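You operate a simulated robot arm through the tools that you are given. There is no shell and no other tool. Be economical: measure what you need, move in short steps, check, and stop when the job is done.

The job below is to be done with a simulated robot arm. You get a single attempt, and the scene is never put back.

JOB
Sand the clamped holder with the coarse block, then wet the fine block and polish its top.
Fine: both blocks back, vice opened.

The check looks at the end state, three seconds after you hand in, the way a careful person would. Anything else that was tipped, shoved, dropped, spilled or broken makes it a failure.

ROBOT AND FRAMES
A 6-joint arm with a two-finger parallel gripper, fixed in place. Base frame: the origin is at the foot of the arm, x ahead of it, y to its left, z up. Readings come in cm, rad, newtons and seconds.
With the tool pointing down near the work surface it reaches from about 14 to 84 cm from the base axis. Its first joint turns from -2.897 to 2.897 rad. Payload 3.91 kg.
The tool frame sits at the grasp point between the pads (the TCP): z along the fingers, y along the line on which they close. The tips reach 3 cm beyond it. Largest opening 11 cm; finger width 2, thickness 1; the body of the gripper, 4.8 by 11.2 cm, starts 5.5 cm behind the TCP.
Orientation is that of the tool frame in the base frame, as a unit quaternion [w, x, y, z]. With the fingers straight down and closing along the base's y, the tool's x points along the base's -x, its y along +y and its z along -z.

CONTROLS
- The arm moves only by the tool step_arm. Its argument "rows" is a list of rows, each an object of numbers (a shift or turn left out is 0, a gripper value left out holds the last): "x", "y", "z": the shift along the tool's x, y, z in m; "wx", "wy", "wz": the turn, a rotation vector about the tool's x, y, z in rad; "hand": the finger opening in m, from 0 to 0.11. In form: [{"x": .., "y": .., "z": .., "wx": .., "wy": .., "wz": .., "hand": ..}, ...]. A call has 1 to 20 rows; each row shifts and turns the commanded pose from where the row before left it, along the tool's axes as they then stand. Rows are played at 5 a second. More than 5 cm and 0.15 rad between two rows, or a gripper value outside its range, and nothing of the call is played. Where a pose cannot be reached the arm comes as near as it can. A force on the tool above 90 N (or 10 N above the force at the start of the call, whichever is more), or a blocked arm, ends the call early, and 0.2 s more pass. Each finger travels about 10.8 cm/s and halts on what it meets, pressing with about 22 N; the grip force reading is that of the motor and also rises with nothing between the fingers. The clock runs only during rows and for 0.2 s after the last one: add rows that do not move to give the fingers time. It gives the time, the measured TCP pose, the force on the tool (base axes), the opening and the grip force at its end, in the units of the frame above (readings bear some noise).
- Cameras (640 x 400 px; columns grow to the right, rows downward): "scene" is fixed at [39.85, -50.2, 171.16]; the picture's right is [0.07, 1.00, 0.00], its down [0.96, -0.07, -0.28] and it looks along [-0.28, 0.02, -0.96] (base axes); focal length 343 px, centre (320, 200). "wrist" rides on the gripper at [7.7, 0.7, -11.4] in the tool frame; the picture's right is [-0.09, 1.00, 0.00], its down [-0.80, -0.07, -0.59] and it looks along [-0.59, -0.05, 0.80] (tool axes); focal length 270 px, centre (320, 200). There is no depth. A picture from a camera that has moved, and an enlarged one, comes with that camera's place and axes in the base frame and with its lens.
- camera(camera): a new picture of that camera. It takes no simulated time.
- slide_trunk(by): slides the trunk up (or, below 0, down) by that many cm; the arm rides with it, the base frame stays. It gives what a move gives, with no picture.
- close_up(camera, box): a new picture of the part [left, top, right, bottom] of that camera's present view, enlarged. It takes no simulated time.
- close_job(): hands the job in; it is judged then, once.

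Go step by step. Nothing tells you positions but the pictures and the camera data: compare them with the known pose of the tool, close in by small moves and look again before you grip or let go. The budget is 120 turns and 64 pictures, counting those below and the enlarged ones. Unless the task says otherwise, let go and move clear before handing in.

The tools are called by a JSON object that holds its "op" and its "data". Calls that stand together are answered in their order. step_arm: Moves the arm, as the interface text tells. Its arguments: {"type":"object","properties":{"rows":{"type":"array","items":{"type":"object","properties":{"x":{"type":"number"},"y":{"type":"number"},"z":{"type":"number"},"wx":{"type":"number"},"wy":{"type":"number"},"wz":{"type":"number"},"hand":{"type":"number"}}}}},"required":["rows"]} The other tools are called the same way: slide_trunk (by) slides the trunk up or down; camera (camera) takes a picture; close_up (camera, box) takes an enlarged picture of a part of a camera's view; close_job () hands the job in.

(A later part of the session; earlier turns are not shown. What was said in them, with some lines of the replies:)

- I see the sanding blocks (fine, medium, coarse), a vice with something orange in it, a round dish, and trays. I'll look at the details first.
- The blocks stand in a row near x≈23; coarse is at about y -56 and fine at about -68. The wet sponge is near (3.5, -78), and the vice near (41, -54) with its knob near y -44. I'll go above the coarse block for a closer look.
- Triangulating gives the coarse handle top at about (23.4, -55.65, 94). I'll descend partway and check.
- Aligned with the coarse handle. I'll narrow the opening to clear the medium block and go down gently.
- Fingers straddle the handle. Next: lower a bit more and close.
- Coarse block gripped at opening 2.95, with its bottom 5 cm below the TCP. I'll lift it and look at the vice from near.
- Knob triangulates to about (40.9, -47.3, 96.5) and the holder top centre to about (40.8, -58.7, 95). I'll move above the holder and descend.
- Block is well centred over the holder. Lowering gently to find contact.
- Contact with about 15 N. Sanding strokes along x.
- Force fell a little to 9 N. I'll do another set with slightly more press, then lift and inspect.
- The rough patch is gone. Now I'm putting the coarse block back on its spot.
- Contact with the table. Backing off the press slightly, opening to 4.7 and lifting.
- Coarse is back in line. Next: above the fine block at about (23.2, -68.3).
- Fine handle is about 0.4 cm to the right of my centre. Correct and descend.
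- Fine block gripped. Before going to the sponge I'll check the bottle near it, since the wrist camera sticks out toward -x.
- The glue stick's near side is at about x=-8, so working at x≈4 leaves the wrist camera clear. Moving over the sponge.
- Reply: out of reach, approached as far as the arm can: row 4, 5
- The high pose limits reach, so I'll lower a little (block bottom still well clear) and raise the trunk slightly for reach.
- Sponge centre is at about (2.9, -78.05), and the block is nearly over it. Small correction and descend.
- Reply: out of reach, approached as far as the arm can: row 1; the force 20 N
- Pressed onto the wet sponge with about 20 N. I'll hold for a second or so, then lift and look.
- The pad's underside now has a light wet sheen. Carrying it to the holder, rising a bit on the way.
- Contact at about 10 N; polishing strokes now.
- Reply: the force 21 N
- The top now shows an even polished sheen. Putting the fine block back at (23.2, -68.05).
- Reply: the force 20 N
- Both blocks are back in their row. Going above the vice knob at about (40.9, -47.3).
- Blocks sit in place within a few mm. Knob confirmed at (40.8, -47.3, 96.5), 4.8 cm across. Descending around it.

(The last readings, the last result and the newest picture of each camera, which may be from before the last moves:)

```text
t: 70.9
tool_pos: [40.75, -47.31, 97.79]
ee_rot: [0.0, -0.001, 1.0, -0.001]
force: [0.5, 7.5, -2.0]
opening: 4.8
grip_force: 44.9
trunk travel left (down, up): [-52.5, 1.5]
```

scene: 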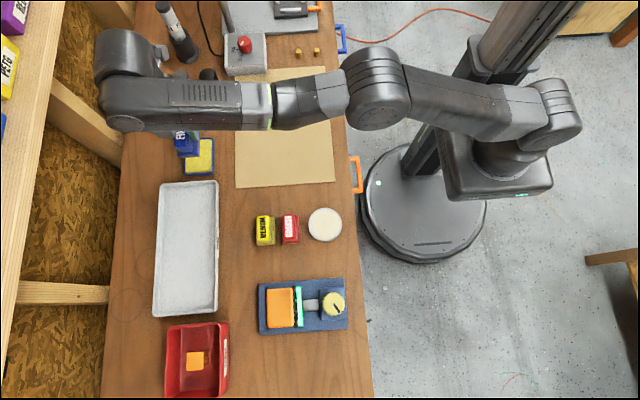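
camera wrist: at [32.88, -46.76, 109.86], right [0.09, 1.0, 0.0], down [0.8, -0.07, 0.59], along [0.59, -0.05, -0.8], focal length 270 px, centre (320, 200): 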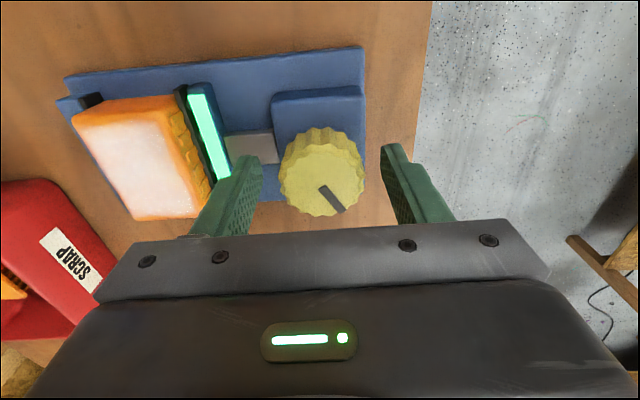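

Knob gripped at 4.8 cm. Turning counter-clockwise (seen from above) to loosen.

{"op": "step_arm", "data": {"rows": [{"wz": -0.1}, {"wz": -0.1}, {"wz": -0.1}, {"wz": -0.1}, {"wz": -0.1}, {"wz": -0.1}, {}]}}

{"op": "camera", "data": {"camera": "wrist"}}

{"op": "close_up", "data": {"camera": "scene", "box": [240, 262, 370, 344]}}

```text
t: 72.5
tool_pos: [40.7, -47.41, 97.91]
ee_rot: [-0.001, -0.297, 0.955, -0.001]
force: [7.4, 2.3, -8.9]
opening: 4.77
grip_force: 45.0
trunk travel left (down, up): [-52.5, 1.5]
```

```text
26 pictures are left
camera wrist: at [33.92, -51.33, 109.32], right [-0.49, 0.87, 0.0], down [0.7, 0.4, 0.59], along [0.52, 0.29, -0.81], focal length 270 px, centre (320, 200)
```

wrist: 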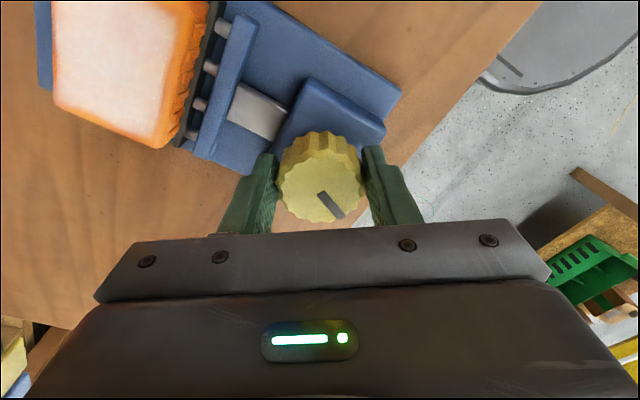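

```text
4.88 times, centred on (305, 303) of scene
camera zoom: at [39.85, -50.2, 171.16], right [0.07, 1.0, 0.0], down [0.96, -0.07, -0.28], along [-0.28, 0.02, -0.96], focal length 1674 px, centre (393, -302)
```

zoom: 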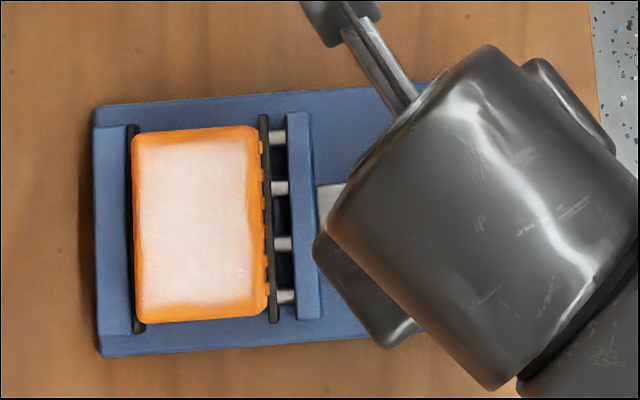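

Right direction: the clamp light went out and the jaw backed off. Continuing.

{"op": "step_arm", "data": {"rows": [{"wz": -0.1}, {"wz": -0.1}, {"wz": -0.1}, {"wz": -0.1}, {"wz": -0.1}, {"wz": -0.1}, {"wz": -0.1}, {"wz": -0.1}, {}]}}

{"op": "close_up", "data": {"camera": "scene", "box": [240, 262, 370, 344]}}

```text
t: 74.5
tool_pos: [40.94, -47.54, 97.82]
ee_rot: [-0.001, -0.645, 0.764, -0.001]
force: [20.6, -9.3, -2.4]
opening: 4.77
grip_force: 44.9
trunk travel left (down, up): [-52.5, 1.5]
```

```text
4.88 times, centred on (305, 303) of scene
camera zoom: at [39.85, -50.2, 171.16], right [0.07, 1.0, 0.0], down [0.96, -0.07, -0.28], along [-0.28, 0.02, -0.96], focal length 1674 px, centre (393, -302)
```

zoom: 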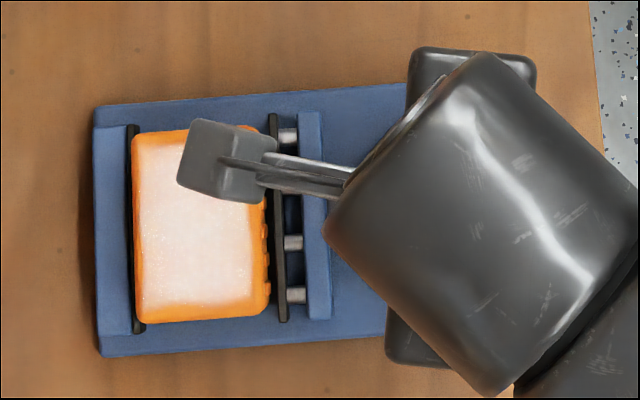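

{"op": "step_arm", "data": {"rows": [{"wz": -0.1}, {"wz": -0.1}, {"wz": -0.1}, {"wz": -0.1}, {}]}}

{"op": "camera", "data": {"camera": "wrist"}}

{"op": "close_up", "data": {"camera": "scene", "box": [240, 262, 370, 344]}}

```text
t: 75.7
tool_pos: [41.04, -47.62, 97.77]
ee_rot: [0.002, 0.784, -0.621, 0.002]
force: [35.0, -9.4, 11.1]
opening: 4.78
grip_force: 44.8
trunk travel left (down, up): [-52.5, 1.5]
```

```text
23 pictures are left
camera wrist: at [42.06, -55.27, 109.35], right [-0.99, -0.14, 0.0], down [-0.12, 0.8, 0.59], along [-0.09, 0.58, -0.81], focal length 270 px, centre (320, 200)
```

wrist: 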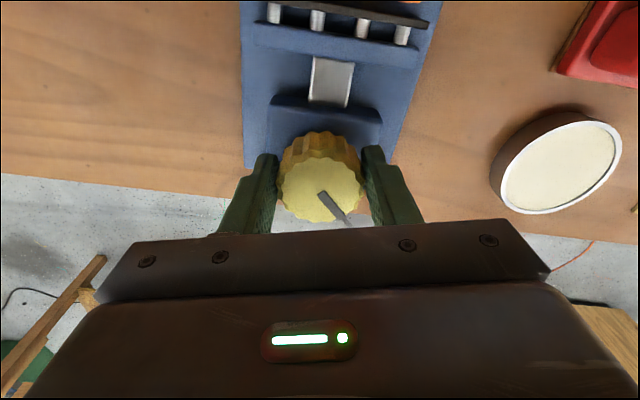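

```text
4.88 times, centred on (305, 303) of scene
camera zoom: at [39.85, -50.2, 171.16], right [0.07, 1.0, 0.0], down [0.96, -0.07, -0.28], along [-0.28, 0.02, -0.96], focal length 1674 px, centre (393, -302)
```

zoom: 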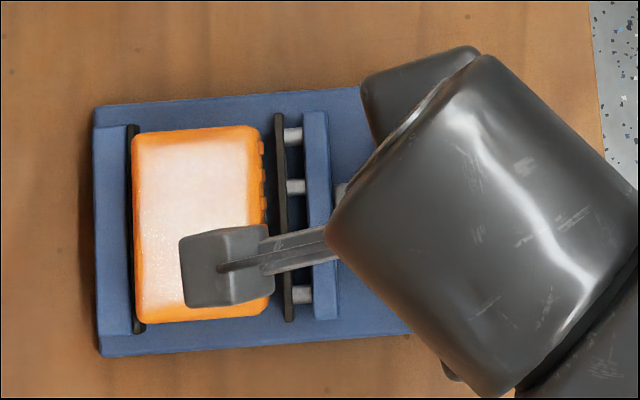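

The jaw pad is clear of the holder. I'll relieve the side force by letting go, rotate back, and take one more bite for a clear opening.

{"op": "step_arm", "data": {"rows": [{"hand": 0.064}, {}, {}, {}]}}

{"op": "camera", "data": {"camera": "wrist"}}

```text
t: 76.7
tool_pos: [40.63, -47.51, 97.78]
ee_rot: [0.001, 0.784, -0.621, 0.001]
force: [0.5, 0.5, -0.3]
opening: 6.37
grip_force: 0.0
trunk travel left (down, up): [-52.5, 1.5]
```

```text
21 pictures are left
camera wrist: at [41.6, -55.21, 109.34], right [-0.99, -0.14, 0.0], down [-0.11, 0.8, 0.59], along [-0.08, 0.59, -0.81], focal length 270 px, centre (320, 200)
```

wrist: 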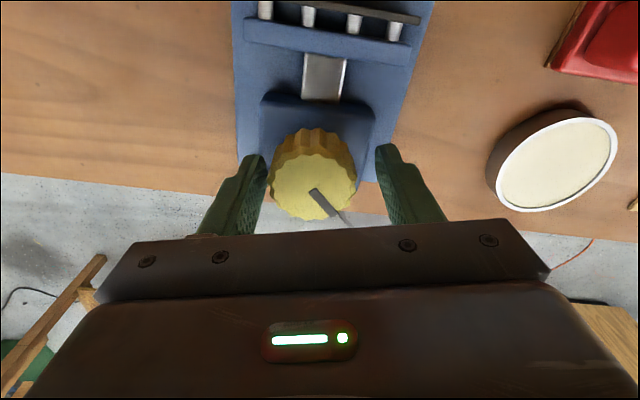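

{"op": "step_arm", "data": {"rows": [{"x": -0.0015, "y": -0.0043}, {}, {"wz": 0.13}, {"wz": 0.13}, {"wz": 0.13}, {"wz": 0.13}, {"wz": 0.13}, {"wz": 0.13}, {"wz": 0.13}, {"wz": 0.13}, {"wz": 0.13}, {"wz": 0.13}, {}, {"hand": 0.04}, {}, {}, {}]}}

{"op": "camera", "data": {"camera": "wrist"}}

```text
t: 80.3
tool_pos: [40.88, -47.34, 97.89]
ee_rot: [-0.001, -0.248, 0.969, -0.001]
force: [0.3, -1.8, 0.9]
opening: 4.61
grip_force: 44.9
trunk travel left (down, up): [-52.5, 1.5]
```

```text
20 pictures are left
camera wrist: at [33.78, -50.47, 109.37], right [-0.4, 0.92, 0.0], down [0.74, 0.32, 0.59], along [0.54, 0.24, -0.8], focal length 270 px, centre (320, 200)
```

wrist: 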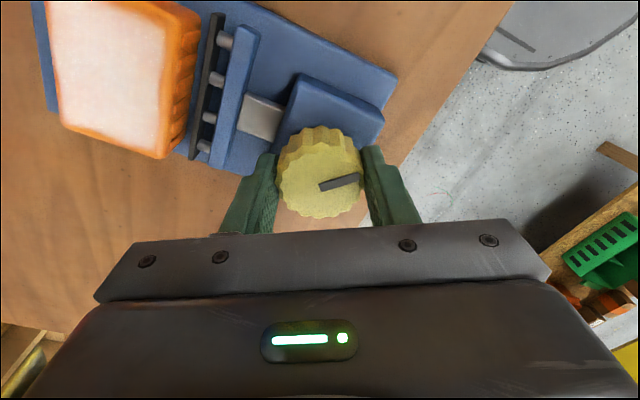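

{"op": "step_arm", "data": {"rows": [{"wz": -0.12}, {"wz": -0.12}, {"wz": -0.12}, {"wz": -0.12}, {"wz": -0.12}, {"wz": -0.12}, {"wz": -0.12}, {"wz": -0.12}, {"wz": -0.12}, {"wz": -0.12}, {}]}}

{"op": "close_up", "data": {"camera": "scene", "box": [240, 262, 370, 344]}}

{"op": "camera", "data": {"camera": "wrist"}}

```text
t: 82.7
tool_pos: [40.91, -47.15, 97.76]
ee_rot: [0.001, 0.752, -0.659, -0.001]
force: [-4.0, 4.2, -3.5]
opening: 4.74
grip_force: 44.8
trunk travel left (down, up): [-52.5, 1.5]
```

```text
4.88 times, centred on (305, 303) of scene
camera zoom: at [39.85, -50.2, 171.16], right [0.07, 1.0, 0.0], down [0.96, -0.07, -0.28], along [-0.28, 0.02, -0.96], focal length 1674 px, centre (393, -302)
```

zoom: 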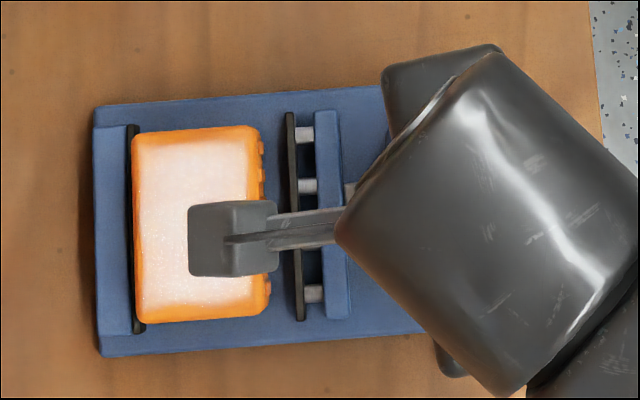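

```text
18 pictures are left
camera wrist: at [41.23, -55.0, 109.3], right [-1.0, -0.04, 0.0], down [-0.04, 0.8, 0.59], along [-0.03, 0.59, -0.8], focal length 270 px, centre (320, 200)
```

wrist: 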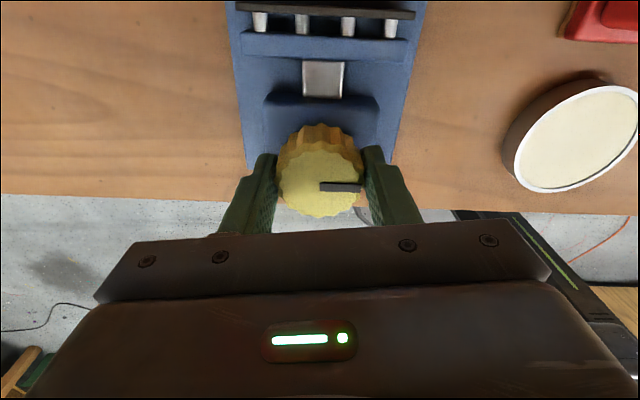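

Gap is now about 1 cm with low side forces. Continuing a bit further in the same grip.

{"op": "step_arm", "data": {"rows": [{"wz": -0.12}, {"wz": -0.12}, {"wz": -0.12}, {"wz": -0.12}, {"wz": -0.12}, {"wz": -0.12}, {"wz": -0.12}, {"wz": -0.12}, {}]}}

{"op": "close_up", "data": {"camera": "scene", "box": [240, 262, 370, 344]}}

```text
t: 84.2
tool_pos: [42.14, -45.48, 97.67]
ee_rot: [0.026, 0.911, -0.41, -0.007]
force: [-61.2, -66.3, -3.8]
opening: 8.5
grip_force: 44.7
out of reach, approached as far as the arm can: row 5, 6, 7
trunk travel left (down, up): [-52.5, 1.5]
stopped in row 7: the force on the tool passed its limit (the readings are from after the stop); the commanded pose is now the measured one
```

```text
4.88 times, centred on (305, 303) of scene
camera zoom: at [39.85, -50.2, 171.16], right [0.07, 1.0, 0.0], down [0.96, -0.07, -0.28], along [-0.28, 0.02, -0.96], focal length 1674 px, centre (393, -302)
```

zoom: 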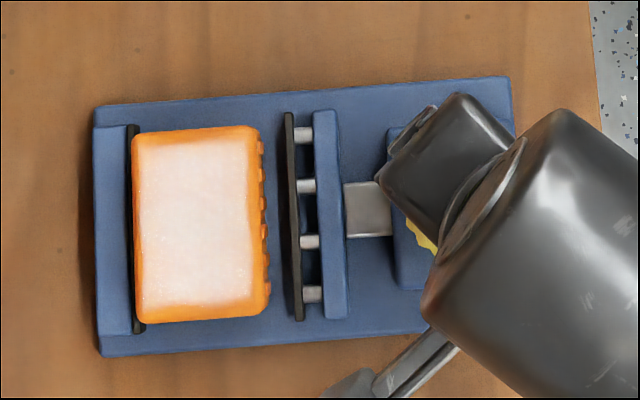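

The arm hit a wrist limit and slipped aside, but the vice hasn't moved and is open. I'll release and rise straight up.

{"op": "step_arm", "data": {"rows": [{"hand": 0.11}, {}, {}]}}

{"op": "camera", "data": {"camera": "wrist"}}

```text
t: 85.0
tool_pos: [43.11, -44.77, 97.63]
ee_rot: [0.024, 0.912, -0.409, -0.008]
force: [-22.9, -25.8, -8.3]
opening: 11.01
grip_force: 0.5
trunk travel left (down, up): [-52.5, 1.5]
```

```text
16 pictures are left
camera wrist: at [47.94, -50.63, 109.14], right [-0.8, -0.6, 0.05], down [-0.46, 0.67, 0.59], along [-0.38, 0.45, -0.81], focal length 270 px, centre (320, 200)
```

wrist: 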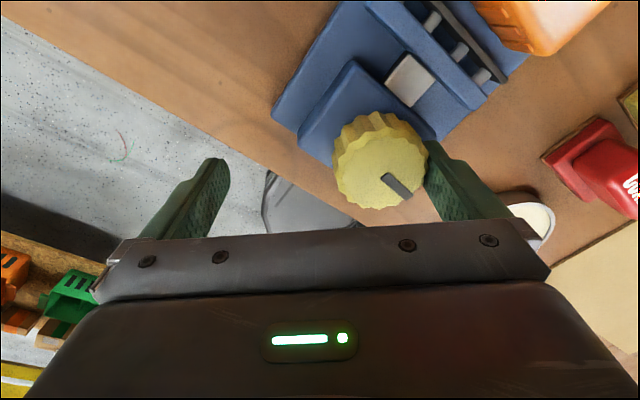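

{"op": "step_arm", "data": {"rows": [{"y": 0.01}, {"y": 0.008}, {}]}}

```text
t: 85.8
tool_pos: [42.22, -45.25, 97.73]
ee_rot: [0.03, 0.911, -0.412, -0.008]
force: [0.0, -0.4, 0.0]
opening: 11.03
grip_force: 0.1
out of reach, approached as far as the arm can: row 2
trunk travel left (down, up): [-52.5, 1.5]
```

Free of contact. Rising straight up and turning back.

{"op": "step_arm", "data": {"rows": [{"z": -0.03}, {"z": -0.04}, {"z": -0.04}, {"wz": 0.12}, {"wz": 0.12}, {"wz": 0.12}, {"wz": 0.12}, {"wz": 0.12}, {"wz": 0.12}, {"wz": 0.12}, {"wz": 0.12}, {"z": -0.04}, {"z": -0.04}, {}]}}

{"op": "camera", "data": {"camera": "scene"}}

```text
t: 88.8
tool_pos: [43.37, -44.15, 116.66]
ee_rot: [-0.026, -0.621, 0.784, -0.005]
force: [0.3, -0.3, 0.0]
opening: 11.01
grip_force: 0.0
out of reach, approached as far as the arm can: row 3
trunk travel left (down, up): [-52.5, 1.5]
```

```text
15 pictures are left
```

scene: 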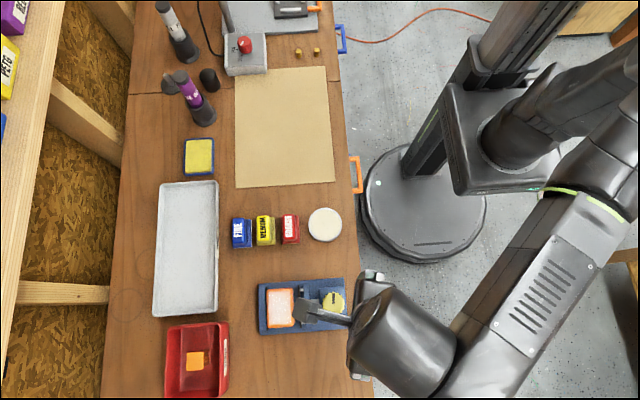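

{"op": "step_arm", "data": {"rows": [{"z": -0.04}, {"x": -0.04, "y": 0.01}, {"x": -0.04, "y": 0.01}, {"x": -0.04, "y": 0.01}, {}]}}

{"op": "close_up", "data": {"camera": "scene", "box": [240, 262, 370, 344]}}

{"op": "close_up", "data": {"camera": "scene", "box": [220, 190, 360, 278]}}

```text
t: 90.0
tool_pos: [43.22, -31.32, 120.19]
ee_rot: [-0.025, -0.621, 0.784, -0.005]
force: [-0.5, -0.1, 0.1]
opening: 10.98
grip_force: 0.0
trunk travel left (down, up): [-52.5, 1.5]
```

```text
4.88 times, centred on (305, 303) of scene
camera zoom: at [39.85, -50.2, 171.16], right [0.07, 1.0, 0.0], down [0.96, -0.07, -0.28], along [-0.28, 0.02, -0.96], focal length 1674 px, centre (393, -302)
```

zoom: 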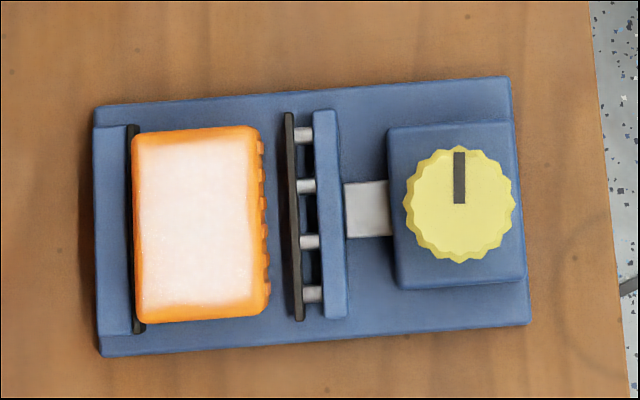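

```text
4.55 times, centred on (290, 234) of scene
camera zoom: at [39.85, -50.2, 171.16], right [0.07, 1.0, 0.0], down [0.96, -0.07, -0.28], along [-0.28, 0.02, -0.96], focal length 1560 px, centre (456, 46)
```

zoom: 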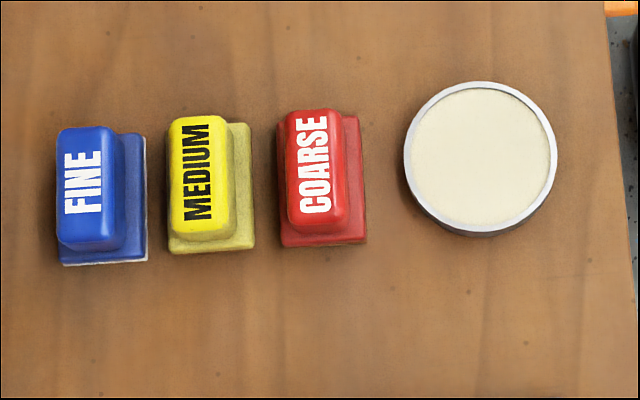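

The holder is sanded and polished, both blocks are back within about half a centimetre of their spots, and the vice is open with roughly a 1 cm gap. The arm is clear, so I'm handing in.

{"op": "close_job", "data": {}}

```text
The job is handed in.
```

I handed the job in with the holder sanded and polished, both blocks back in the row and the vice open.

- **Sanding:** the rough patch on top was gone after the coarse block. The narrow rim of the holder that the block did not cover was left as it was.
- **Polishing:** I wetted the fine block on the yellow sponge. The top then had an even pale sheen, which I took to be the polished finish.
- **Blocks:** both sit within about half a centimetre of where they started.
- **Vice:** the clamp light is off and the gap to the holder is about 1 cm. On the last turn the wrist reached its limit and the gripper slipped off the knob, passing the arm's force limit. The pictures afterwards show the vice base and holder where they were.
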